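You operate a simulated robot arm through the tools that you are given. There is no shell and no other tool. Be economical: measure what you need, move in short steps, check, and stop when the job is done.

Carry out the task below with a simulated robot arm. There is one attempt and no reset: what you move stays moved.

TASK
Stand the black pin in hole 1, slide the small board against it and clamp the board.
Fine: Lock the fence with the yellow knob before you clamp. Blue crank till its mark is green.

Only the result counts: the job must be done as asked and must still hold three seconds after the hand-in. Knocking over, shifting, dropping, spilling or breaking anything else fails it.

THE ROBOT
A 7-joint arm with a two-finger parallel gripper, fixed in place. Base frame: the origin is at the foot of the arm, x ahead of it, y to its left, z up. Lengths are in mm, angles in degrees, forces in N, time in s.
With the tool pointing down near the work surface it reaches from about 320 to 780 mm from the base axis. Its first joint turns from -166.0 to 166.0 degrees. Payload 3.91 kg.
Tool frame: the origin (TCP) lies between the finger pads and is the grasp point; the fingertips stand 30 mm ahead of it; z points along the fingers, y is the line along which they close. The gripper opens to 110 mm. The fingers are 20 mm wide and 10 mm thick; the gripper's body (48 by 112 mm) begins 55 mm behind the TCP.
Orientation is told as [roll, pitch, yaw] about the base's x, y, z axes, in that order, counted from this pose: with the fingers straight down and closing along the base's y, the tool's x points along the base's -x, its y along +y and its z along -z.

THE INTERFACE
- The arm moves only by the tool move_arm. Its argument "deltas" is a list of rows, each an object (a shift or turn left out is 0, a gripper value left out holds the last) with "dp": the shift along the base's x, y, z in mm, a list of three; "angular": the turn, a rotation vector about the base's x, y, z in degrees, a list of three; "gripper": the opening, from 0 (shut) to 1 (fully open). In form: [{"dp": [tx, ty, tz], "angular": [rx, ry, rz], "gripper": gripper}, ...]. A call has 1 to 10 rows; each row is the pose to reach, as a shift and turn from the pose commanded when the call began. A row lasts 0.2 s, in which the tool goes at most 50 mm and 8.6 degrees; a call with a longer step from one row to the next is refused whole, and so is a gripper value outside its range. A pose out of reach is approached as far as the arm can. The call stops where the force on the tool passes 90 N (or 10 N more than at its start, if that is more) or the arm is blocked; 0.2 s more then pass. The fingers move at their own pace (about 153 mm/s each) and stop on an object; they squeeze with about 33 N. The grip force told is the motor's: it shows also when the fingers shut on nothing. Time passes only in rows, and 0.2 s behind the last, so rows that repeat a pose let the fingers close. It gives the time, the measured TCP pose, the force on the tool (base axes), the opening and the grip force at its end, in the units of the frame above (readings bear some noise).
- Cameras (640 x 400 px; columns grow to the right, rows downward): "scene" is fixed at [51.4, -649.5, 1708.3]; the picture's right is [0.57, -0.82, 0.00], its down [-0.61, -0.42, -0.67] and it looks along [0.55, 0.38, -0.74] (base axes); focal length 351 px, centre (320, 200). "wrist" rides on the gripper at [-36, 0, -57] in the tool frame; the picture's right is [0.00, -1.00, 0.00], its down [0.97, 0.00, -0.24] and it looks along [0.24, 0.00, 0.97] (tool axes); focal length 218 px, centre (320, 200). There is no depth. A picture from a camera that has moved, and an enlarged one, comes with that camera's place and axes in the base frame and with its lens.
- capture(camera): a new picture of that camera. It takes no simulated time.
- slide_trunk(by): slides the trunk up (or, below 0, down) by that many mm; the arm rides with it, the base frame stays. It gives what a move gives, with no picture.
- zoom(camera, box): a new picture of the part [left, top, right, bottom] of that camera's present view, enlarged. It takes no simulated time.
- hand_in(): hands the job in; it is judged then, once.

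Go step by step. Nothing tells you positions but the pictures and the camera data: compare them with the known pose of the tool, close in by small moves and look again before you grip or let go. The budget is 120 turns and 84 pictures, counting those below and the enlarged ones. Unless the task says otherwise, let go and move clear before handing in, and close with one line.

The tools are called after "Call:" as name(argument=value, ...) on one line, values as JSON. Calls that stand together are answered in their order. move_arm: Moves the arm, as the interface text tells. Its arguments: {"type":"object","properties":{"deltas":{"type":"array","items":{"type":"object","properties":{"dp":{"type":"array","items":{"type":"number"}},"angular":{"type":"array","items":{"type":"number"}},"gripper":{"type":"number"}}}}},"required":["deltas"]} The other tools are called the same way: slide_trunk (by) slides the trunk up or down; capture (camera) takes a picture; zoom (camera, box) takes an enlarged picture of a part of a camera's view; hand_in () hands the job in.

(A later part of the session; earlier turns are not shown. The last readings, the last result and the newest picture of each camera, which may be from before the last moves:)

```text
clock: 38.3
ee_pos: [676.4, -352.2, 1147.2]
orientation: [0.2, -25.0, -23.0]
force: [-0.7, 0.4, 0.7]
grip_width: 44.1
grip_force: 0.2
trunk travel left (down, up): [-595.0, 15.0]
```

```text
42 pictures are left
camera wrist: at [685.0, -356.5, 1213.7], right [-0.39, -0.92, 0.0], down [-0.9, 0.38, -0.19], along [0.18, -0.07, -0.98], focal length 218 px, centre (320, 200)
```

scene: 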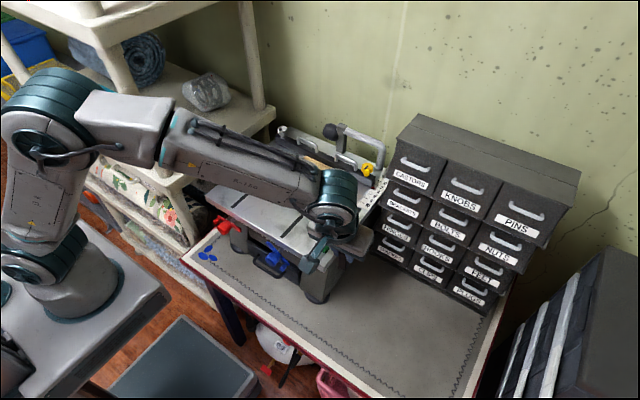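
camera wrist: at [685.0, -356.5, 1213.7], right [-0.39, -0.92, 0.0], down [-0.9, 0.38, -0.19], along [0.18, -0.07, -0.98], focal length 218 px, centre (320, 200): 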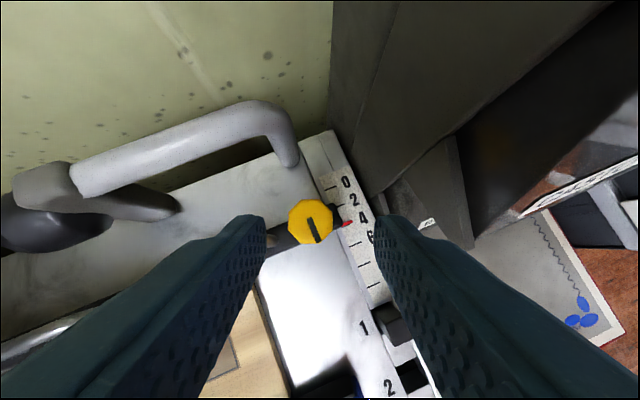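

The knob is at about (701,-355). I'll centre and descend to just above it.

Call:
move_arm(deltas=[{"dp": [16, 0.7, -10]}, {"dp": [16, 0.7, -30]}, {"dp": [16, 0.7, -46]}, {"dp": [16, 0.7, -46]}])

Call:
capture(camera="wrist")

```text
clock: 39.3
ee_pos: [692.6, -350.7, 1101.7]
orientation: [0.1, -25.0, -22.9]
force: [0.1, 0.9, -0.8]
grip_width: 44.3
grip_force: 0.0
trunk travel left (down, up): [-595.0, 15.0]
```

```text
41 pictures are left
camera wrist: at [700.7, -355.2, 1168.0], right [-0.39, -0.92, 0.0], down [-0.9, 0.38, -0.19], along [0.18, -0.07, -0.98], focal length 218 px, centre (320, 200)
```

wrist: 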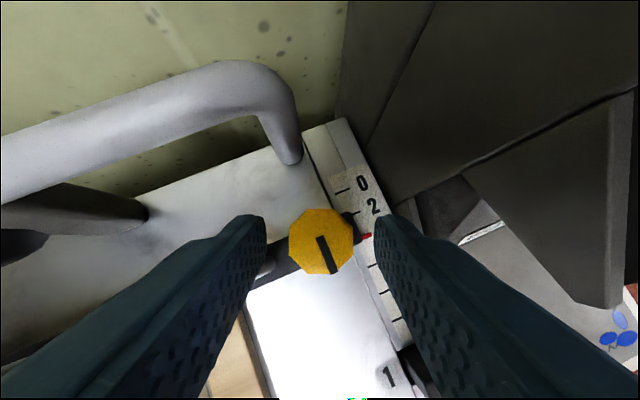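

Well centred. I'll narrow the opening to clear the handle leg and descend slowly.

Call:
move_arm(deltas=[{"dp": [0.5, 0, 0], "gripper": 0.33}, {"dp": [0.5, 0, -8], "gripper": 0.33}, {"dp": [0.5, 0, -15]}, {"dp": [0.5, 0, -22]}, {"dp": [0.5, 0, -30]}, {"dp": [0.5, 0, -30]}])

Call:
capture(camera="wrist")

Call:
zoom(camera="scene", box=[320, 130, 410, 190])

```text
clock: 40.7
ee_pos: [691.5, -352.5, 1072.2]
orientation: [0.1, -25.0, -22.9]
force: [0.0, -0.3, -0.4]
grip_width: 36.4
grip_force: 0.0
trunk travel left (down, up): [-595.0, 15.0]
```

```text
40 pictures are left
camera wrist: at [700.8, -356.2, 1138.6], right [-0.39, -0.92, 0.0], down [-0.9, 0.38, -0.19], along [0.18, -0.07, -0.98], focal length 218 px, centre (320, 200)
```

wrist: 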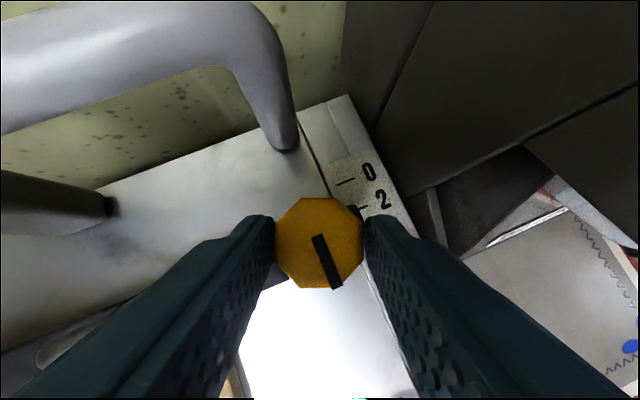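

```text
6.67 times, centred on (365, 160) of scene
camera zoom: at [51.4, -649.5, 1708.3], right [0.57, -0.82, 0.0], down [-0.61, -0.42, -0.67], along [0.55, 0.38, -0.74], focal length 2338 px, centre (20, 467)
```

zoom: 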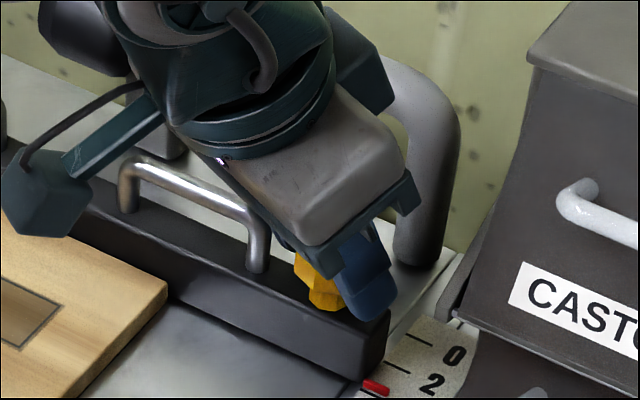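

The fingers straddle the knob. I'll close and twist clockwise about its axis by 45°.

Call:
move_arm(deltas=[{"dp": [0, 0, 0], "gripper": 0}, {"dp": [0, 0, 0], "gripper": 0}])

Call:
move_arm(deltas=[{"dp": [0.5, 1.2, 0], "angular": [0, 0, -8]}, {"dp": [1.2, 2.4, 0], "angular": [0, 0, -16]}, {"dp": [2.0, 3.4, 0], "angular": [0, 0, -24]}, {"dp": [3.0, 4.3, 0], "angular": [0, 0, -32]}, {"dp": [4.0, 5.1, 0], "angular": [0, 0, -40]}, {"dp": [4.8, 5.5, 0], "angular": [0, 0, -45]}, {"dp": [4.8, 5.5, 0], "angular": [0, 0, -45]}])

Call:
capture(camera="wrist")

```text
clock: 41.3
ee_pos: [693.0, -352.3, 1072.8]
orientation: [0.2, -24.9, -22.8]
force: [0.3, 0.5, -0.1]
grip_width: 33.3
grip_force: 44.6
trunk travel left (down, up): [-595.0, 15.0]
```

```text
clock: 42.9
ee_pos: [697.8, -346.9, 1072.3]
orientation: [0.1, -24.9, -68.0]
force: [1.9, 2.5, -3.8]
grip_width: 32.9
grip_force: 44.9
trunk travel left (down, up): [-595.0, 15.0]
```

```text
38 pictures are left
camera wrist: at [700.9, -355.6, 1138.7], right [-0.93, -0.38, 0.0], down [-0.37, 0.91, -0.19], along [0.07, -0.18, -0.98], focal length 218 px, centre (320, 200)
```

wrist: 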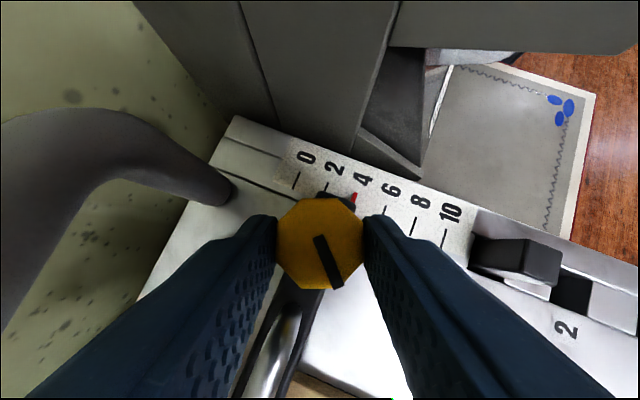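

The knob followed 45° clockwise with little force. I'll open slightly, swing back 45°, regrip and twist another 45°.

Call:
move_arm(deltas=[{"dp": [0, 0, 0], "gripper": 0.34}, {"dp": [0, 0, 0], "gripper": 0.34}, {"dp": [-0.8, -0.4, 0], "angular": [0, 0, 5]}, {"dp": [-1.8, -1.2, 0], "angular": [0, 0, 13]}, {"dp": [-2.8, -2.1, 0], "angular": [0, 0, 21]}, {"dp": [-3.6, -3.1, 0], "angular": [0, 0, 29]}, {"dp": [-4.3, -4.3, 0], "angular": [0, 0, 37]}, {"dp": [-4.8, -5.5, 0], "angular": [0, 0, 45]}, {"dp": [-4.8, -5.5, 0], "angular": [0, 0, 45], "gripper": 0}, {"dp": [-4.8, -5.5, 0], "angular": [0, 0, 45], "gripper": 0}])

Call:
move_arm(deltas=[{"dp": [0.5, 1.2, 0], "angular": [0, 0, -8]}, {"dp": [1.2, 2.4, 0], "angular": [0, 0, -16]}, {"dp": [2.0, 3.4, 0], "angular": [0, 0, -24]}, {"dp": [3.0, 4.3, 0], "angular": [0, 0, -32]}, {"dp": [4.0, 5.1, 0], "angular": [0, 0, -40]}, {"dp": [4.8, 5.5, 0], "angular": [0, 0, -45]}, {"dp": [4.8, 5.5, 0], "angular": [0, 0, -45]}])

Call:
capture(camera="wrist")

```text
clock: 45.1
ee_pos: [692.7, -351.9, 1073.2]
orientation: [0.1, -24.9, -22.9]
force: [1.0, 1.2, 1.0]
grip_width: 33.3
grip_force: 44.8
trunk travel left (down, up): [-595.0, 15.0]
```

```text
clock: 46.7
ee_pos: [698.4, -346.9, 1073.0]
orientation: [0.1, -25.0, -68.0]
force: [-0.2, -4.4, 3.7]
grip_width: 33.0
grip_force: 44.9
trunk travel left (down, up): [-595.0, 15.0]
```

```text
37 pictures are left
camera wrist: at [700.9, -356.1, 1140.2], right [-0.93, -0.37, 0.0], down [-0.37, 0.91, -0.19], along [0.07, -0.18, -0.98], focal length 218 px, centre (320, 200)
```

wrist: 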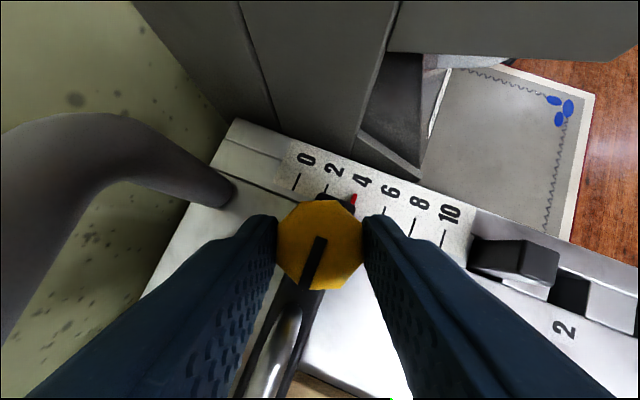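

The knob line is now parallel to the fence after 90° clockwise. I'll try a few more degrees to feel for a stop.

Call:
move_arm(deltas=[{"dp": [1.3, 0.5, 0], "angular": [0, 0, -8]}, {"dp": [2.5, 0.8, 0], "angular": [0, 0, -16]}, {"dp": [2.5, 0.8, 0], "angular": [0, 0, -16]}])

Call:
capture(camera="wrist")

```text
clock: 47.5
ee_pos: [700.0, -346.6, 1073.9]
orientation: [0.1, -25.1, -84.0]
force: [-2.2, -3.5, 2.9]
grip_width: 33.5
grip_force: 45.0
trunk travel left (down, up): [-595.0, 15.0]
```

```text
36 pictures are left
camera wrist: at [700.9, -355.1, 1140.1], right [-0.99, -0.11, 0.0], down [-0.1, 0.98, -0.19], along [0.02, -0.19, -0.98], focal length 218 px, centre (320, 200)
```

wrist: 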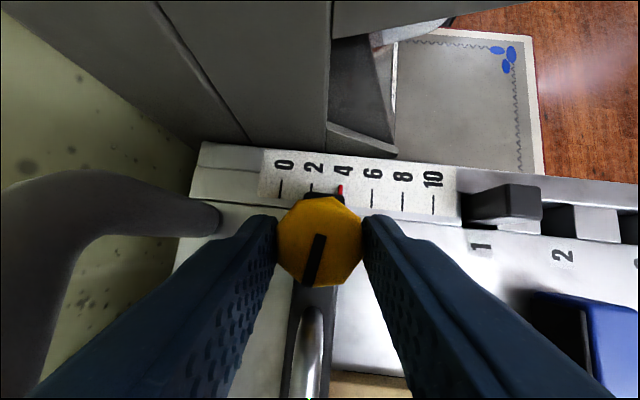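

No stop yet; the knob turns freely past 90°. I'll regrip 45° back and turn on to find where it tightens.

Call:
move_arm(deltas=[{"dp": [0, 0, 0], "gripper": 0.34}, {"dp": [0, 0, 0], "gripper": 0.34}, {"dp": [-1.3, -0.3, 0], "angular": [0, 0, 8]}, {"dp": [-2.5, -0.8, 0], "angular": [0, 0, 16]}, {"dp": [-3.6, -1.5, 0], "angular": [0, 0, 24]}, {"dp": [-4.7, -2.3, 0], "angular": [0, 0, 32]}, {"dp": [-5.6, -3.3, 0], "angular": [0, 0, 40]}, {"dp": [-6.1, -4.0, 0], "angular": [0, 0, 45]}, {"dp": [-6.1, -4.0, 0], "angular": [0, 0, 45], "gripper": 0}, {"dp": [-6.1, -4.0, 0], "angular": [0, 0, 45], "gripper": 0}])

Call:
move_arm(deltas=[{"dp": [0.8, 1.0, 0], "angular": [0, 0, -8]}, {"dp": [1.8, 1.9, 0], "angular": [0, 0, -16]}, {"dp": [2.9, 2.7, 0], "angular": [0, 0, -24]}, {"dp": [4.0, 3.3, 0], "angular": [0, 0, -32]}, {"dp": [5.3, 3.8, 0], "angular": [0, 0, -40]}, {"dp": [6.1, 4.0, 0], "angular": [0, 0, -45]}, {"dp": [6.1, 4.0, 0], "angular": [0, 0, -45]}])

Call:
capture(camera="wrist")

```text
clock: 49.7
ee_pos: [694.5, -350.0, 1072.0]
orientation: [0.1, -24.9, -38.9]
force: [-0.8, 0.0, -1.3]
grip_width: 33.3
grip_force: 45.0
trunk travel left (down, up): [-595.0, 15.0]
```

```text
clock: 51.3
ee_pos: [700.2, -348.0, 1072.7]
orientation: [0.0, -25.0, -84.1]
force: [-1.8, -2.6, 2.4]
grip_width: 33.2
grip_force: 45.3
trunk travel left (down, up): [-595.0, 15.0]
```

```text
35 pictures are left
camera wrist: at [701.0, -356.2, 1139.4], right [-0.99, -0.1, 0.0], down [-0.1, 0.98, -0.19], along [0.02, -0.19, -0.98], focal length 218 px, centre (320, 200)
```

wrist: 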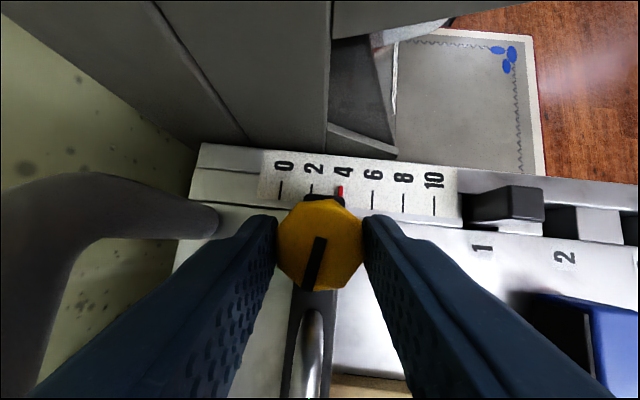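

The line shows no net change: either the knob hit its stop and slipped, or it was dragged back. I'll check with a wider opening and an intermediate picture.

Call:
move_arm(deltas=[{"dp": [0, 0, 0], "gripper": 0.4}, {"dp": [0, 0, 0], "gripper": 0.4}, {"dp": [-1.3, -0.3, 0], "angular": [0, 0, 8]}, {"dp": [-2.5, -0.8, 0], "angular": [0, 0, 16]}, {"dp": [-3.6, -1.5, 0], "angular": [0, 0, 24]}, {"dp": [-4.7, -2.3, 0], "angular": [0, 0, 32]}, {"dp": [-5.6, -3.3, 0], "angular": [0, 0, 40]}, {"dp": [-6.1, -4.0, 0], "angular": [0, 0, 45]}, {"dp": [-6.1, -4.0, 0], "angular": [0, 0, 45], "gripper": 0}, {"dp": [-6.1, -4.0, 0], "angular": [0, 0, 45], "gripper": 0}])

Call:
capture(camera="wrist")

Call:
move_arm(deltas=[{"dp": [0.8, 1.0, 0], "angular": [0, 0, -8]}, {"dp": [1.8, 1.9, 0], "angular": [0, 0, -16]}, {"dp": [1.8, 1.9, 0], "angular": [0, 0, -16]}])

Call:
capture(camera="wrist")

```text
clock: 53.5
ee_pos: [693.0, -349.9, 1072.2]
orientation: [0.0, -24.9, -38.9]
force: [0.7, 0.1, -2.9]
grip_width: 33.1
grip_force: 45.4
trunk travel left (down, up): [-595.0, 15.0]
```

```text
34 pictures are left
camera wrist: at [701.0, -356.0, 1138.8], right [-0.63, -0.78, 0.0], down [-0.76, 0.62, -0.19], along [0.15, -0.12, -0.98], focal length 218 px, centre (320, 200)
```

wrist: 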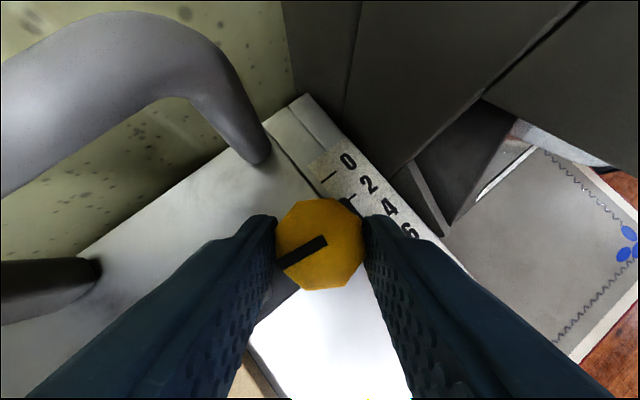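

```text
clock: 54.3
ee_pos: [696.3, -348.8, 1073.4]
orientation: [0.1, -25.0, -54.9]
force: [1.1, -1.0, 0.7]
grip_width: 33.2
grip_force: 44.7
trunk travel left (down, up): [-595.0, 15.0]
```

```text
33 pictures are left
camera wrist: at [701.3, -356.3, 1138.8], right [-0.82, -0.57, 0.0], down [-0.56, 0.8, -0.19], along [0.11, -0.16, -0.98], focal length 218 px, centre (320, 200)
```

wrist: 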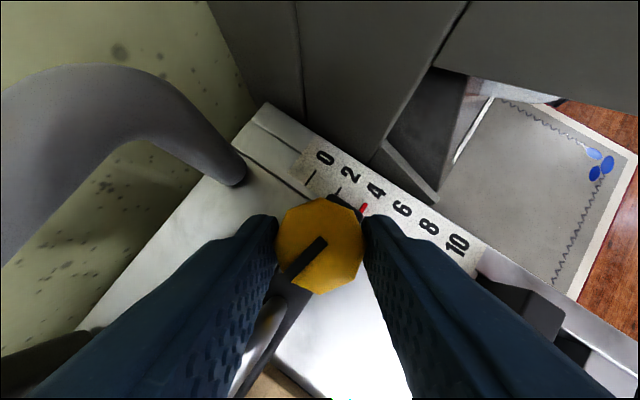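

The knob now stays put while the gripper turns, so it has reached its stop at about 100°: locked. I'll release and lift clear.

Call:
move_arm(deltas=[{"dp": [0, 0, 0], "gripper": 0.4}, {"dp": [0, 0, 0], "gripper": 0.4}, {"dp": [0, 0, 30]}, {"dp": [0, 0, 70]}, {"dp": [-20, 10, 100]}, {"dp": [-50, 30, 100]}, {"dp": [-90, 60, 100]}, {"dp": [-130, 90, 100]}, {"dp": [-130, 90, 100]}])

Call:
move_arm(deltas=[{"dp": [0, 10, 0], "angular": [0, 0, 8]}, {"dp": [0, 20, 0], "angular": [0, 0, 16]}, {"dp": [0, 30, 0], "angular": [0, 0, 24]}, {"dp": [0, 40, 0], "angular": [0, 0, 32]}, {"dp": [0, 50, 0], "angular": [0, 0, 40]}, {"dp": [0, 60, 0], "angular": [0, 0, 48]}, {"dp": [0, 70, 0], "angular": [0, 0, 55]}, {"dp": [0, 70, 0], "angular": [0, 0, 55]}])

Call:
capture(camera="wrist")

```text
clock: 56.3
ee_pos: [564.7, -258.5, 1170.4]
orientation: [0.0, -24.9, -54.9]
force: [0.1, -1.3, -0.2]
grip_width: 44.0
grip_force: 0.1
trunk travel left (down, up): [-595.0, 15.0]
```

```text
clock: 58.1
ee_pos: [565.5, -187.9, 1172.1]
orientation: [0.1, -24.9, 0.1]
force: [0.2, 0.8, -0.1]
grip_width: 44.1
grip_force: 0.0
trunk travel left (down, up): [-595.0, 15.0]
```

```text
32 pictures are left
camera wrist: at [574.3, -189.0, 1238.6], right [0.0, -1.0, 0.0], down [-0.98, 0.0, -0.19], along [0.19, 0.0, -0.98], focal length 218 px, centre (320, 200)
```

wrist: 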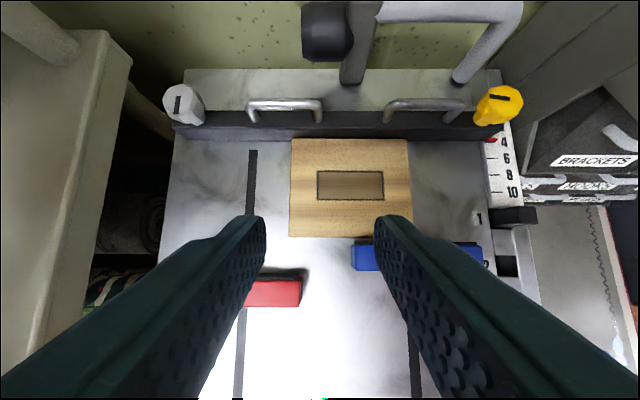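

The knob line is now parallel to the fence. The board spans about x 579–685 and y -157…-283. I'll close the gripper, reduce the tilt and come down left of the board to push it.

Call:
move_arm(deltas=[{"dp": [10, 20, 0], "angular": [0, 6, 0], "gripper": 0}, {"dp": [25, 45, 0], "angular": [0, 12, 0]}, {"dp": [50, 65, 0], "angular": [0, 12, 0]}, {"dp": [50, 65, -40], "angular": [0, 12, 0]}, {"dp": [50, 65, -80], "angular": [0, 12, 0]}, {"dp": [50, 65, -80], "angular": [0, 12, 0]}])

Call:
capture(camera="wrist")

```text
clock: 59.5
ee_pos: [616.9, -122.8, 1091.7]
orientation: [0.1, -12.9, 0.1]
force: [-0.6, -0.2, 0.0]
grip_width: 0.2
grip_force: 33.1
trunk travel left (down, up): [-595.0, 15.0]
```

```text
31 pictures are left
camera wrist: at [639.1, -124.2, 1155.5], right [0.0, -1.0, 0.0], down [-1.0, 0.0, 0.02], along [-0.02, 0.0, -1.0], focal length 218 px, centre (320, 200)
```

wrist: 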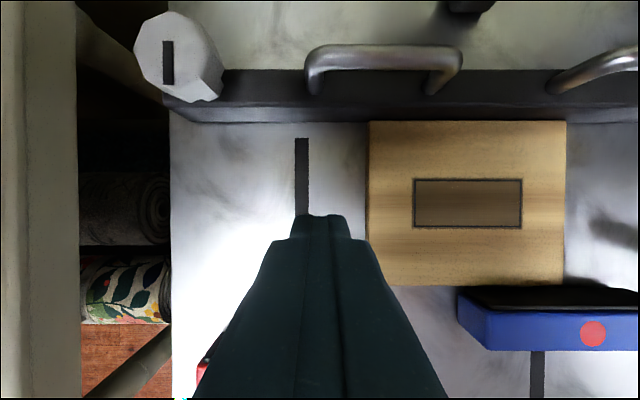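

The left edge of the board is at y≈-156. I'll lower beside it and then push toward the pin in steps.

Call:
move_arm(deltas=[{"dp": [0, 0, -25]}, {"dp": [0, 0, -45]}, {"dp": [0, 0, -52]}, {"dp": [0, -10, -52]}, {"dp": [0, -20, -52]}, {"dp": [0, -35, -52]}, {"dp": [0, -50, -52]}, {"dp": [0, -65, -52]}, {"dp": [0, -80, -52]}, {"dp": [0, -80, -52]}])

Call:
capture(camera="wrist")

```text
clock: 61.7
ee_pos: [617.4, -203.0, 1042.0]
orientation: [0.1, -12.9, 0.1]
force: [-0.4, 0.3, 0.1]
grip_width: 0.2
grip_force: 33.0
trunk travel left (down, up): [-595.0, 15.0]
```

```text
30 pictures are left
camera wrist: at [638.5, -203.6, 1105.0], right [0.0, -1.0, 0.0], down [-1.0, 0.0, 0.02], along [-0.02, 0.0, -1.0], focal length 218 px, centre (320, 200)
```

wrist: 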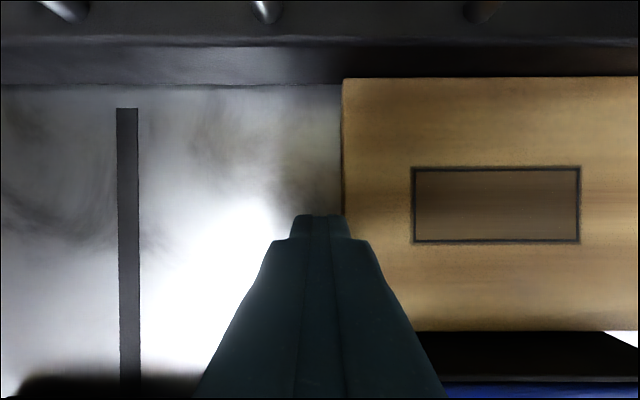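

The board slides straight. I'll push about 33 mm more, then shift the contact in line with the pin for the last bit.

Call:
move_arm(deltas=[{"dp": [0, -15, 0]}, {"dp": [0, -32, 0]}, {"dp": [0, -32, 0]}, {"dp": [0, -27, 0]}, {"dp": [-17, -27, 0]}, {"dp": [-17, -27, 0]}])

Call:
capture(camera="wrist")

Call:
zoom(camera="scene", box=[280, 150, 400, 230])

```text
clock: 63.1
ee_pos: [600.0, -230.6, 1042.4]
orientation: [0.0, -13.0, 0.1]
force: [0.4, -0.6, -0.4]
grip_width: 0.0
grip_force: 32.7
trunk travel left (down, up): [-595.0, 15.0]
```

```text
29 pictures are left
camera wrist: at [622.2, -231.5, 1104.8], right [0.0, -1.0, 0.0], down [-1.0, 0.0, 0.02], along [-0.02, 0.0, -1.0], focal length 218 px, centre (320, 200)
```

wrist: 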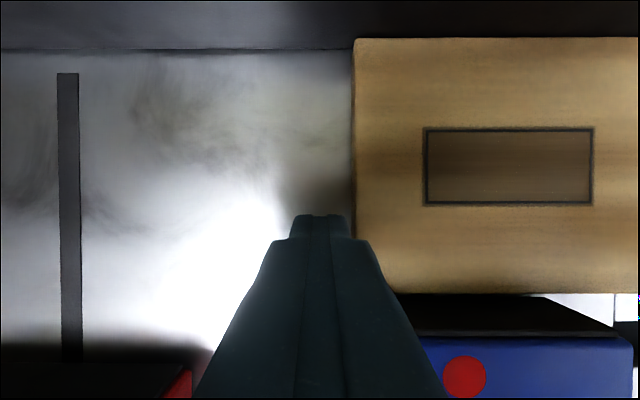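

```text
5.00 times, centred on (340, 190) of scene
camera zoom: at [51.4, -649.5, 1708.3], right [0.57, -0.82, 0.0], down [-0.61, -0.42, -0.67], along [0.55, 0.38, -0.74], focal length 1754 px, centre (220, 250)
```

zoom: 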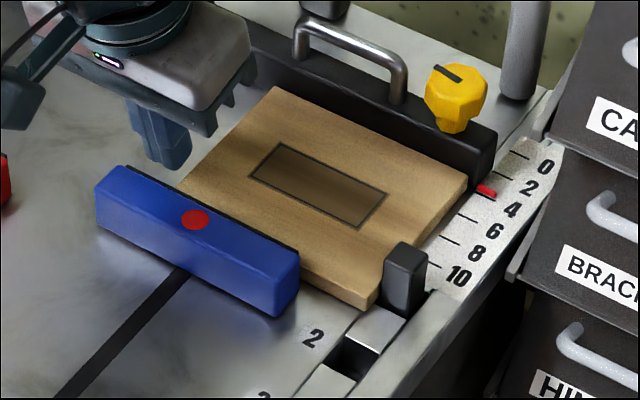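

The board is almost at the pin. I'll push in small steps and watch the force.

Call:
move_arm(deltas=[{"dp": [0, -4, 0]}, {"dp": [0, -8, 0]}, {"dp": [0, -8, 0]}])

Call:
zoom(camera="scene", box=[330, 180, 390, 220])

```text
clock: 63.9
ee_pos: [598.1, -239.1, 1040.4]
orientation: [0.1, -12.9, 0.1]
force: [-0.8, 0.5, -0.3]
grip_width: 0.0
grip_force: 33.2
trunk travel left (down, up): [-595.0, 15.0]
```

```text
10.00 times, centred on (360, 200) of scene
camera zoom: at [51.4, -649.5, 1708.3], right [0.57, -0.82, 0.0], down [-0.61, -0.42, -0.67], along [0.55, 0.38, -0.74], focal length 3507 px, centre (-80, 200)
```

zoom: 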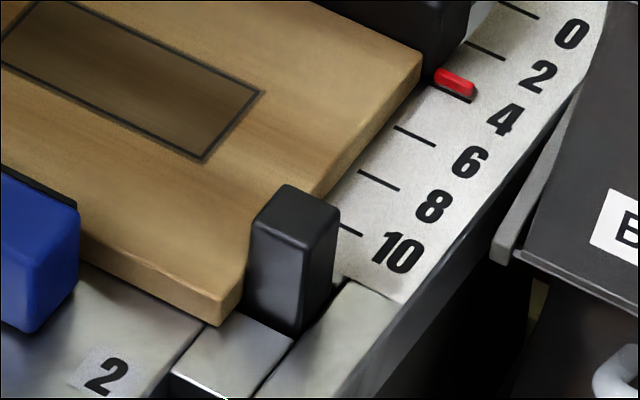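

Call:
move_arm(deltas=[{"dp": [0, -1.5, 0]}, {"dp": [0, -3, 0]}, {"dp": [0, -3, 0]}])

```text
clock: 64.7
ee_pos: [598.5, -240.0, 1040.0]
orientation: [0.2, -13.0, 0.2]
force: [0.2, 6.2, -1.0]
grip_width: 0.1
grip_force: 32.8
trunk travel left (down, up): [-595.0, 15.0]
```

Call:
move_arm(deltas=[{"dp": [0, -2, 0]}, {"dp": [0, -2, 0]}])

Call:
zoom(camera="scene", box=[330, 180, 390, 220])

```text
clock: 65.3
ee_pos: [598.6, -240.1, 1041.7]
orientation: [0.1, -12.9, 0.1]
force: [-0.2, 13.9, 0.2]
grip_width: 0.0
grip_force: 32.5
trunk travel left (down, up): [-595.0, 15.0]
```

```text
10.00 times, centred on (360, 200) of scene
camera zoom: at [51.4, -649.5, 1708.3], right [0.57, -0.82, 0.0], down [-0.61, -0.42, -0.67], along [0.55, 0.38, -0.74], focal length 3507 px, centre (-80, 200)
```

zoom: 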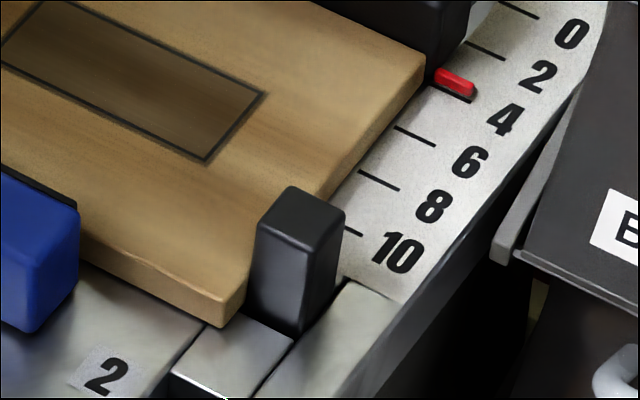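

The board is firmly against the pin (14 N). I'll back off, lift, and go look at the blue crank at the front.

Call:
move_arm(deltas=[{"dp": [0, 15, 0]}, {"dp": [0, 20, 40]}, {"dp": [-10, 20, 85]}, {"dp": [-50, 20, 120]}, {"dp": [-95, 10, 130]}, {"dp": [-140, 0, 130]}, {"dp": [-185, 0, 130]}, {"dp": [-225, -10, 130]}, {"dp": [-225, -10, 130]}])

Call:
capture(camera="wrist")

Call:
zoom(camera="scene", box=[235, 220, 325, 280])

```text
refused: row 4 steps farther than a row can; nothing moved
```

```text
25 pictures are left
camera wrist: at [621.7, -240.9, 1104.7], right [0.0, -1.0, 0.0], down [-1.0, 0.0, 0.02], along [-0.02, 0.0, -1.0], focal length 218 px, centre (320, 200)
```

wrist: 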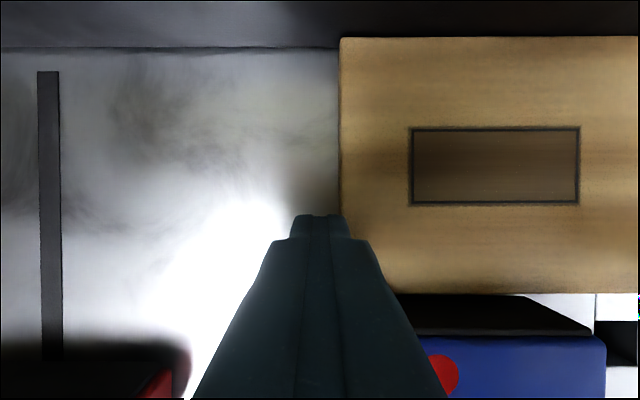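

```text
6.67 times, centred on (280, 250) of scene
camera zoom: at [51.4, -649.5, 1708.3], right [0.57, -0.82, 0.0], down [-0.61, -0.42, -0.67], along [0.55, 0.38, -0.74], focal length 2338 px, centre (587, -133)
```

zoom: 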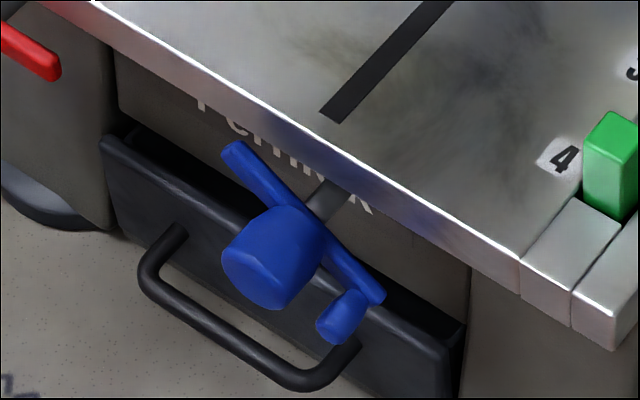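

The step was refused, so I'll retreat in smaller steps. The crank has a central hub knob, a bar and a small end knob. Gripping the hub with the tool pointing +x and twisting looks best.

Call:
move_arm(deltas=[{"dp": [0, 15, 0]}, {"dp": [0, 20, 40]}, {"dp": [-10, 20, 80]}, {"dp": [-45, 20, 100]}, {"dp": [-90, 10, 100]}, {"dp": [-135, 0, 100]}, {"dp": [-180, -20, 100]}, {"dp": [-220, -40, 100]}, {"dp": [-220, -40, 100]}])

Call:
move_arm(deltas=[{"dp": [-5, 0, 5], "angular": [0, -8.5, 0]}, {"dp": [-10, 0, 10], "angular": [0, -17, 0]}, {"dp": [-15, 0, 10], "angular": [0, -25.5, 0]}, {"dp": [-20, 0, 10], "angular": [0, -34, 0]}, {"dp": [-20, 0, 10], "angular": [0, -42.5, 0]}, {"dp": [-20, 0, 10], "angular": [0, -51, 0]}, {"dp": [-20, 0, 10], "angular": [0, -59.5, 0]}, {"dp": [-20, 0, 10], "angular": [0, -68, 0]}, {"dp": [-20, 0, 10], "angular": [0, -76.5, 0]}, {"dp": [-20, 0, 10], "angular": [0, -77, 0]}])

```text
clock: 67.3
ee_pos: [378.5, -283.0, 1139.8]
orientation: [0.1, -12.9, 0.0]
force: [-0.7, -0.3, -0.4]
grip_width: 0.0
grip_force: 33.5
trunk travel left (down, up): [-595.0, 15.0]
```

```text
clock: 69.5
ee_pos: [357.9, -283.2, 1150.2]
orientation: [-103.1, -89.9, 103.1]
force: [0.3, 0.0, -0.4]
grip_width: 0.0
grip_force: 32.9
trunk travel left (down, up): [-595.0, 15.0]
```

The horizontal pose works. I'll back off in x and check in pictures before lowering with the trunk.

Call:
move_arm(deltas=[{"dp": [-20, 0, 0]}, {"dp": [-40, 0, 0], "gripper": 0.5}, {"dp": [-40, 0, 0], "gripper": 0.5}])

Call:
capture(camera="scene")

```text
clock: 70.3
ee_pos: [316.2, -283.1, 1149.6]
orientation: [-45.3, -89.9, 45.6]
force: [-0.6, 0.1, 0.0]
grip_width: 54.9
grip_force: 0.1
trunk travel left (down, up): [-595.0, 15.0]
```

```text
23 pictures are left
```

scene: 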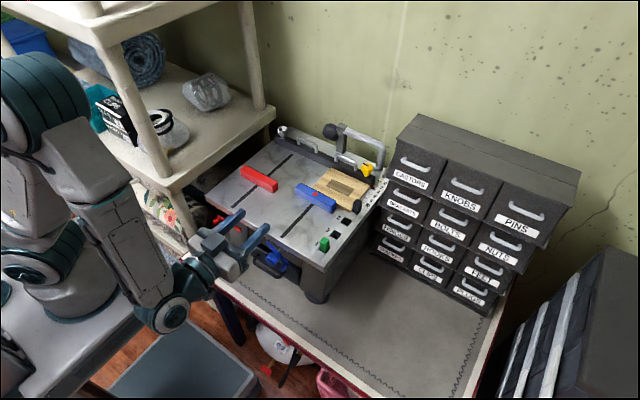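

Clear below. I'll lower the trunk 180 mm to crank height.

Call:
slide_trunk(by=-180)

Call:
capture(camera="wrist")

```text
clock: 72.3
ee_pos: [317.2, -283.9, 968.8]
orientation: [-46.0, -89.9, 46.3]
force: [0.2, -0.6, 0.5]
grip_width: 54.7
grip_force: 0.1
trunk travel left (down, up): [-415.0, 195.0]
```

```text
22 pictures are left
camera wrist: at [261.2, -285.1, 1006.2], right [0.0, -1.0, 0.0], down [-0.24, 0.0, -0.97], along [0.97, 0.0, -0.24], focal length 218 px, centre (320, 200)
```

wrist: 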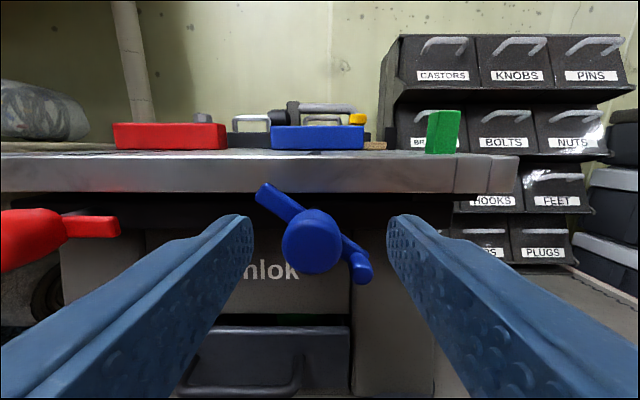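

The crank hub axis is at about y=-280.5, z=952, with the bar running diagonally. I'll align with the axis and roll the gripper 50° so it closes across the bar direction.

Call:
move_arm(deltas=[{"dp": [0, 1, -5], "angular": [-8.5, 0, 0]}, {"dp": [0, 2, -10], "angular": [-17, 0, 0]}, {"dp": [0, 3, -17], "angular": [-25.5, 0, 0]}, {"dp": [0, 3, -17], "angular": [-34, 0, 0]}, {"dp": [0, 3, -17], "angular": [-42.5, 0, 0]}, {"dp": [0, 3, -17], "angular": [-50, 0, 0]}, {"dp": [0, 3, -17], "angular": [-50, 0, 0]}])

Call:
capture(camera="wrist")

```text
clock: 73.4
ee_pos: [375.3, -295.2, 1028.3]
orientation: [-86.9, -54.7, 85.8]
force: [-79.7, 9.2, -18.0]
grip_width: 63.7
grip_force: 9.0
out of reach, approached as far as the arm can: row 2, 3, 4, 5
trunk travel left (down, up): [-415.0, 195.0]
stopped in row 5: the force on the tool passed its limit (the readings are from after the stop); the commanded pose is now the measured one
```

```text
21 pictures are left
camera wrist: at [320.4, -272.6, 1058.6], right [-0.01, -0.82, 0.58], down [-0.28, -0.55, -0.78], along [0.96, -0.17, -0.23], focal length 218 px, centre (320, 200)
```

wrist: 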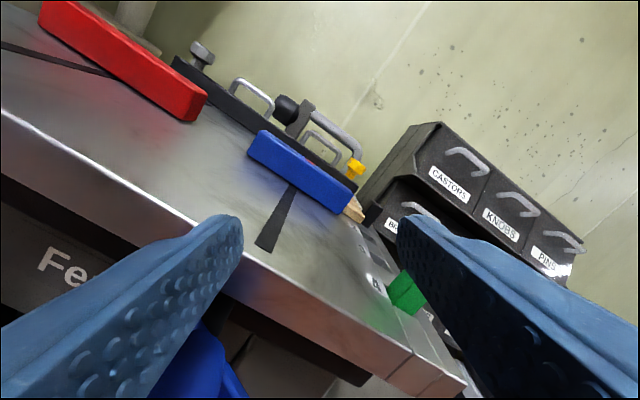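

The arm drifted up and forward and touched something, probably the fixture's front edge. I'll back straight off in -x and check for damage.

Call:
move_arm(deltas=[{"dp": [-15, 0, 0]}, {"dp": [-35, 0, 5]}, {"dp": [-55, 0, 10]}, {"dp": [-55, 0, 10]}])

Call:
capture(camera="scene")

Call:
zoom(camera="scene", box=[190, 110, 400, 240])

```text
clock: 74.4
ee_pos: [346.2, -296.8, 1057.3]
orientation: [-86.8, -54.4, 86.4]
force: [0.1, 1.3, -0.3]
grip_width: 55.2
grip_force: 0.0
out of reach, approached as far as the arm can: row 1, 2, 3, 4
trunk travel left (down, up): [-415.0, 195.0]
```

```text
20 pictures are left
```

scene: 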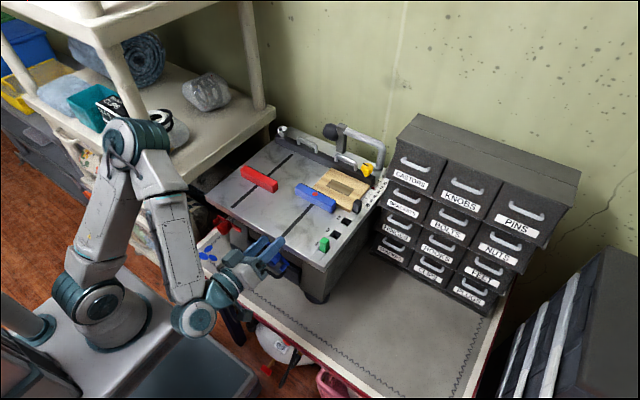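

```text
3.05 times, centred on (295, 175) of scene
camera zoom: at [51.4, -649.5, 1708.3], right [0.57, -0.82, 0.0], down [-0.61, -0.42, -0.67], along [0.55, 0.38, -0.74], focal length 1069 px, centre (396, 276)
```

zoom: 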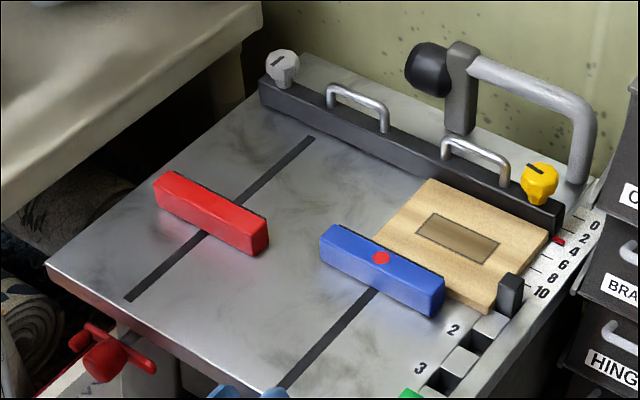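

The fixture and all the parts look unmoved. The arm is folded too tightly here, so I'll raise the trunk to put the wrist well below the shoulder and come down with the arm instead.

Call:
slide_trunk(by=190)

Call:
move_arm(deltas=[{"dp": [0, 5, -35]}, {"dp": [0, 8, -70]}, {"dp": [0, 12, -105]}, {"dp": [0, 14, -140]}, {"dp": [0, 14, -140]}])

```text
clock: 76.5
ee_pos: [347.4, -297.3, 1246.6]
orientation: [-86.8, -54.4, 86.2]
force: [0.2, 0.3, -0.2]
grip_width: 55.1
grip_force: 0.1
trunk travel left (down, up): [-605.0, 5.0]
```

```text
clock: 77.7
ee_pos: [420.8, -294.0, 1173.4]
orientation: [-86.6, -54.5, 86.1]
force: [0.2, -0.4, -0.1]
grip_width: 55.2
grip_force: 0.1
out of reach, approached as far as the arm can: row 1, 2, 3, 4, 5
trunk travel left (down, up): [-605.0, 5.0]
```

Going low by arm runs into limits with this roll. I'll undo the roll and return to the horizontal pose that worked before.

Call:
move_arm(deltas=[{"dp": [0, 0, 20], "angular": [8.5, 0, 0]}, {"dp": [0, 0, 40], "angular": [17, 0, 0]}, {"dp": [0, 0, 60], "angular": [25.5, 0, 0]}, {"dp": [0, 0, 70], "angular": [34, 0, 0]}, {"dp": [0, 0, 70], "angular": [35, 0, 0]}, {"dp": [0, 0, 70], "angular": [35, 0, 0]}])

```text
clock: 79.1
ee_pos: [420.9, -295.8, 1246.7]
orientation: [-12.5, -87.8, 12.7]
force: [0.1, 0.4, -0.1]
grip_width: 54.7
grip_force: 0.0
trunk travel left (down, up): [-605.0, 5.0]
```

In reach again. I'll retract in x, fix the small pitch error, close the fingers and lower with the trunk so there is margin below.

Call:
move_arm(deltas=[{"dp": [-35, 4, -10], "gripper": 0}, {"dp": [-70, 8, -20], "angular": [0, -1, 0]}, {"dp": [-104, 13, -30], "angular": [0, -2.2, 0]}, {"dp": [-104, 13, -30], "angular": [0, -2.2, 0]}])

```text
clock: 80.1
ee_pos: [318.1, -282.5, 1215.4]
orientation: [-102.8, -89.5, 103.0]
force: [-0.3, 0.1, 0.4]
grip_width: 0.0
grip_force: 32.6
trunk travel left (down, up): [-605.0, 5.0]
```

Call:
slide_trunk(by=-255)

Call:
capture(camera="wrist")

```text
clock: 82.7
ee_pos: [316.6, -284.0, 959.9]
orientation: [-99.2, -89.6, 99.3]
force: [0.2, -0.8, 0.4]
grip_width: 0.1
grip_force: 32.5
trunk travel left (down, up): [-350.0, 260.0]
```

```text
18 pictures are left
camera wrist: at [260.6, -284.2, 995.8], right [0.0, -1.0, 0.01], down [-0.24, -0.01, -0.97], along [0.97, 0.0, -0.24], focal length 218 px, centre (320, 200)
```

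wrist: 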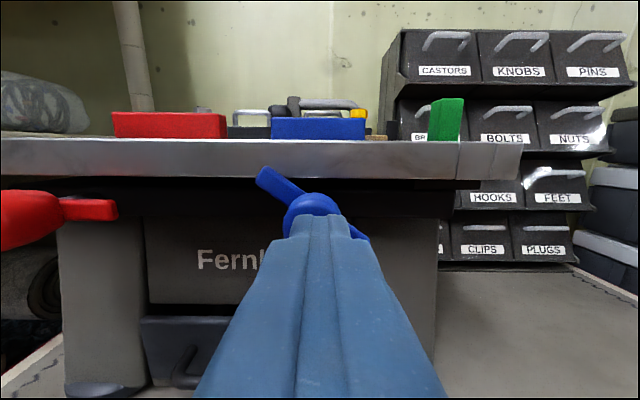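

The crank is unchanged. Its hub axis is near (y -280, z 953), with one arm ending in a knob at the lower right. I'll use the closed fingers as a peg at about 34 mm radius, enter at the right side and start pushing that arm clockwise.

Call:
move_arm(deltas=[{"dp": [0, -27.4, 7.4]}, {"dp": [30, -27.4, 7.4]}, {"dp": [60, -27.4, 7.4]}, {"dp": [60, -27.4, 7.4]}])

Call:
capture(camera="wrist")

```text
clock: 83.7
ee_pos: [374.4, -313.2, 965.8]
orientation: [-101.1, -89.5, 101.1]
force: [-17.5, 4.7, -5.4]
grip_width: 0.0
grip_force: 33.1
trunk travel left (down, up): [-350.0, 260.0]
```

```text
17 pictures are left
camera wrist: at [318.5, -313.0, 1002.5], right [0.0, -1.0, 0.01], down [-0.24, -0.01, -0.97], along [0.97, 0.0, -0.24], focal length 218 px, centre (320, 200)
```

wrist: 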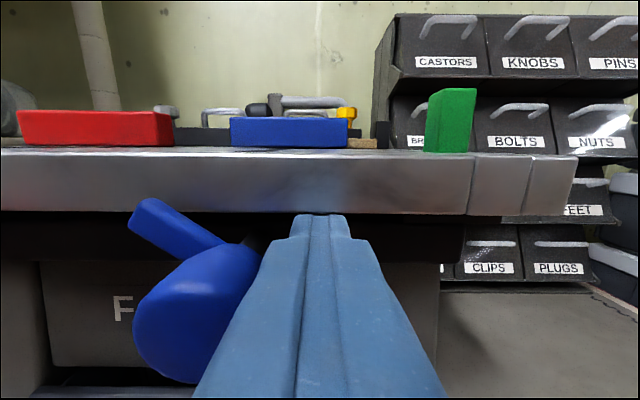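

The tips touched the fixture's lip at x≈405. I re-estimate the crank axis at (y -281, z 958), so I'll pull back 8 mm and start the clockwise orbit.

Call:
move_arm(deltas=[{"dp": [-8, 0, 0]}, {"dp": [-8, -5, -9.5]}, {"dp": [-8, -3.8, -18.6]}, {"dp": [-8, -0.3, -27]}, {"dp": [-8, 5.3, -34.2]}, {"dp": [-8, 5.3, -34.2]}])

Call:
capture(camera="wrist")

```text
clock: 85.1
ee_pos: [369.5, -307.5, 934.0]
orientation: [-100.4, -89.5, 100.6]
force: [-2.3, 0.0, 0.5]
grip_width: 0.2
grip_force: 33.1
trunk travel left (down, up): [-350.0, 260.0]
```

```text
16 pictures are left
camera wrist: at [312.8, -307.3, 968.9], right [0.0, -1.0, 0.01], down [-0.24, -0.01, -0.97], along [0.97, 0.0, -0.24], focal length 218 px, centre (320, 200)
```

wrist: 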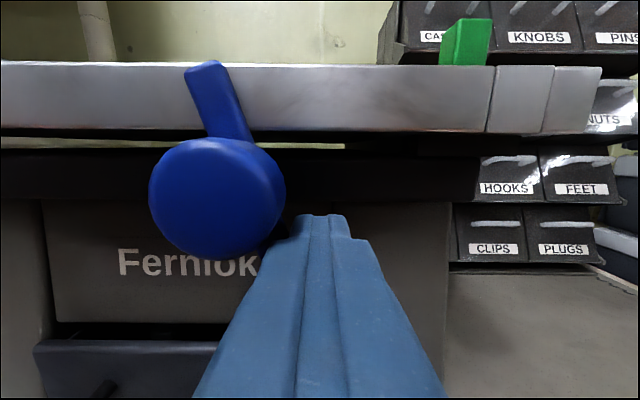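

It works: the crank turned about 38° with low force. I'll continue clockwise round to the left side.

Call:
move_arm(deltas=[{"dp": [0, 7.2, -5.6]}, {"dp": [0, 15.6, -9.1]}, {"dp": [0, 24.7, -10.3]}, {"dp": [0, 33.8, -9.1]}, {"dp": [0, 42.2, -5.6]}, {"dp": [0, 49.4, 0]}, {"dp": [0, 55, 7.2]}, {"dp": [0, 58.5, 15.6]}, {"dp": [0, 59.7, 24.7]}, {"dp": [0, 59.7, 24.7]}])

Call:
zoom(camera="scene", box=[220, 150, 400, 290])

```text
clock: 87.3
ee_pos: [373.5, -251.5, 962.1]
orientation: [-99.2, -89.3, 99.6]
force: [-1.7, 33.0, -2.8]
grip_width: 0.1
grip_force: 33.0
out of reach, approached as far as the arm can: row 6, 7, 8, 9, 10
trunk travel left (down, up): [-350.0, 260.0]
```

```text
2.86 times, centred on (310, 220) of scene
camera zoom: at [51.4, -649.5, 1708.3], right [0.57, -0.82, 0.0], down [-0.61, -0.42, -0.67], along [0.55, 0.38, -0.74], focal length 1002 px, centre (349, 143)
```

zoom: 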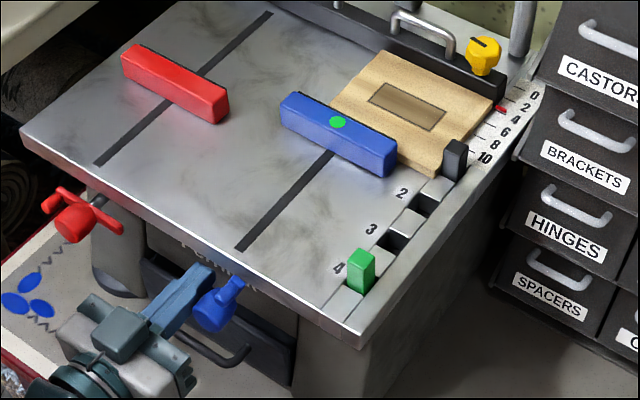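

The blue mark is green. I'll back the peg off the arm and withdraw carefully.

Call:
move_arm(deltas=[{"dp": [0, 2, -10]}, {"dp": [0, -1, -20]}, {"dp": [0, -4, -27]}, {"dp": [-20, -4, -27]}, {"dp": [-45, -8, -27]}, {"dp": [-45, -8, -27]}])

Call:
capture(camera="scene")

```text
clock: 88.7
ee_pos: [331.2, -273.8, 936.8]
orientation: [-110.4, -89.2, 110.4]
force: [0.4, 0.5, -0.3]
grip_width: 0.1
grip_force: 33.1
out of reach, approached as far as the arm can: row 1, 4, 5, 6
trunk travel left (down, up): [-350.0, 260.0]
```

```text
14 pictures are left
```

scene: 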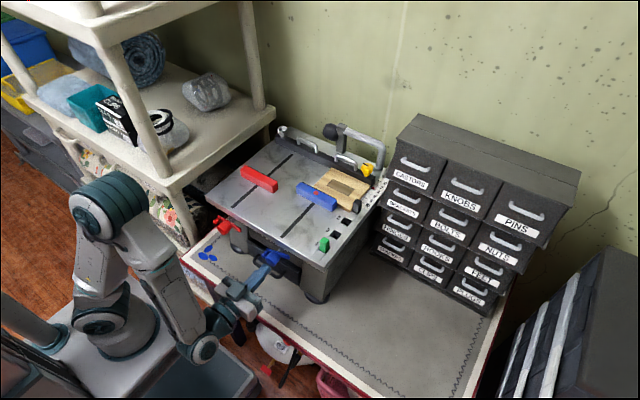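

The tool is free. I'll check the board, pin, mark and fence closely.

Call:
zoom(camera="scene", box=[280, 150, 400, 230])

Call:
zoom(camera="scene", box=[330, 180, 390, 220])

```text
5.00 times, centred on (340, 190) of scene
camera zoom: at [51.4, -649.5, 1708.3], right [0.57, -0.82, 0.0], down [-0.61, -0.42, -0.67], along [0.55, 0.38, -0.74], focal length 1754 px, centre (220, 250)
```

zoom: 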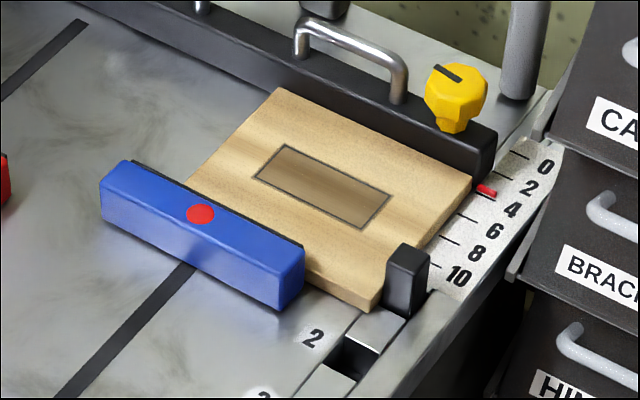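

```text
10.00 times, centred on (360, 200) of scene
camera zoom: at [51.4, -649.5, 1708.3], right [0.57, -0.82, 0.0], down [-0.61, -0.42, -0.67], along [0.55, 0.38, -0.74], focal length 3507 px, centre (-80, 200)
```

zoom: 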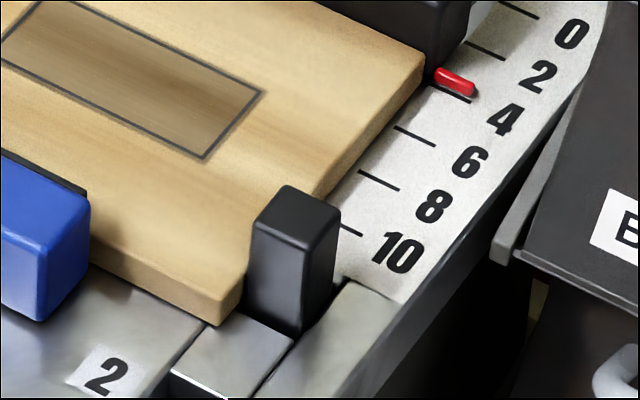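

The mark is red again, so the crank was nudged back as the peg withdrew or was still short of tight. I'll look at the crank's angle now.

Call:
capture(camera="wrist")

```text
11 pictures are left
camera wrist: at [274.4, -274.6, 971.1], right [0.0, -1.0, 0.01], down [-0.24, -0.01, -0.97], along [0.97, 0.0, -0.24], focal length 218 px, centre (320, 200)
```

wrist: 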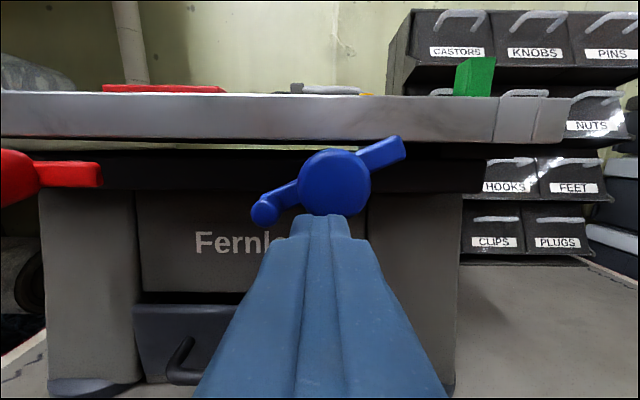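

The knob arm is now at the lower left. The peg probably slipped past it when reach ran out, then pushed it back on the way out. I'll reposition with the trunk lower, so the wrist sits above the shoulder and has reach margin, moving the arm up via the right side of the hub first.

Call:
move_arm(deltas=[{"dp": [0, -5, -8]}, {"dp": [0, -25, -8]}, {"dp": [0, -48, -8]}, {"dp": [0, -48, 35]}, {"dp": [0, -48, 80]}, {"dp": [-5, -48, 125]}, {"dp": [-5, -48, 125]}])

```text
clock: 90.3
ee_pos: [323.6, -319.4, 1057.6]
orientation: [-100.2, -89.5, 100.4]
force: [-1.3, 0.6, 1.2]
grip_width: 0.2
grip_force: 33.0
trunk travel left (down, up): [-350.0, 260.0]
```

Call:
slide_trunk(by=-130)

Call:
move_arm(deltas=[{"dp": [0, 20, -4]}, {"dp": [0, 44.4, -4]}, {"dp": [23, 44.4, -4]}, {"dp": [45, 44.4, -4]}, {"dp": [45, 44.4, -4]}])

Call:
capture(camera="wrist")

```text
clock: 91.9
ee_pos: [324.1, -320.6, 927.7]
orientation: [-99.5, -89.5, 99.6]
force: [0.2, 0.1, 1.2]
grip_width: 0.2
grip_force: 33.0
trunk travel left (down, up): [-220.0, 390.0]
```

```text
clock: 93.1
ee_pos: [368.3, -275.0, 923.3]
orientation: [-98.7, -89.5, 98.8]
force: [-0.7, -0.2, 0.0]
grip_width: 0.0
grip_force: 32.4
trunk travel left (down, up): [-220.0, 390.0]
```

```text
10 pictures are left
camera wrist: at [311.8, -275.7, 959.8], right [0.0, -1.0, 0.01], down [-0.24, -0.01, -0.97], along [0.97, 0.0, -0.24], focal length 218 px, centre (320, 200)
```

wrist: 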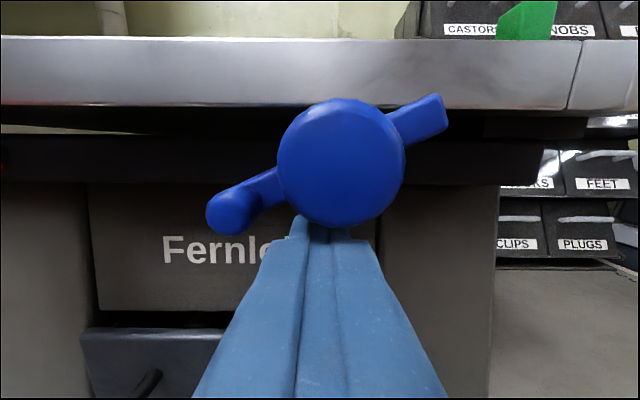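

Good view and reach. I'll push the knob arm clockwise (up the left side) in small increments.

Call:
move_arm(deltas=[{"dp": [0, 8.7, 2.8]}, {"dp": [0, 16.4, 7.7]}, {"dp": [0, 20.7, 12]}, {"dp": [0, 24.2, 17]}, {"dp": [0, 24.2, 17]}])

Call:
zoom(camera="scene", box=[240, 170, 360, 270])

```text
clock: 94.3
ee_pos: [368.4, -250.8, 941.7]
orientation: [-102.3, -89.4, 102.4]
force: [0.3, -1.1, -0.1]
grip_width: 0.0
grip_force: 32.3
trunk travel left (down, up): [-220.0, 390.0]
```

```text
4.00 times, centred on (300, 220) of scene
camera zoom: at [51.4, -649.5, 1708.3], right [0.57, -0.82, 0.0], down [-0.61, -0.42, -0.67], along [0.55, 0.38, -0.74], focal length 1403 px, centre (400, 120)
```

zoom: 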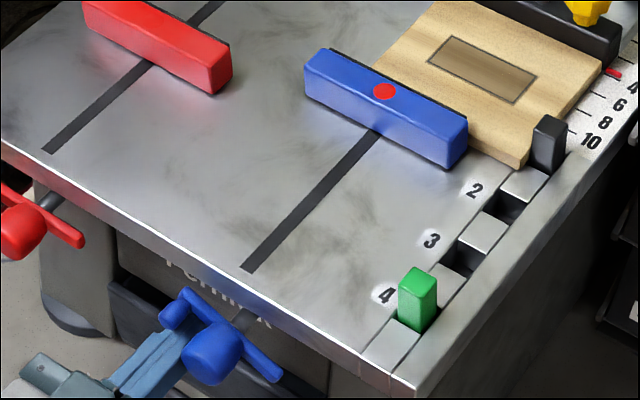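

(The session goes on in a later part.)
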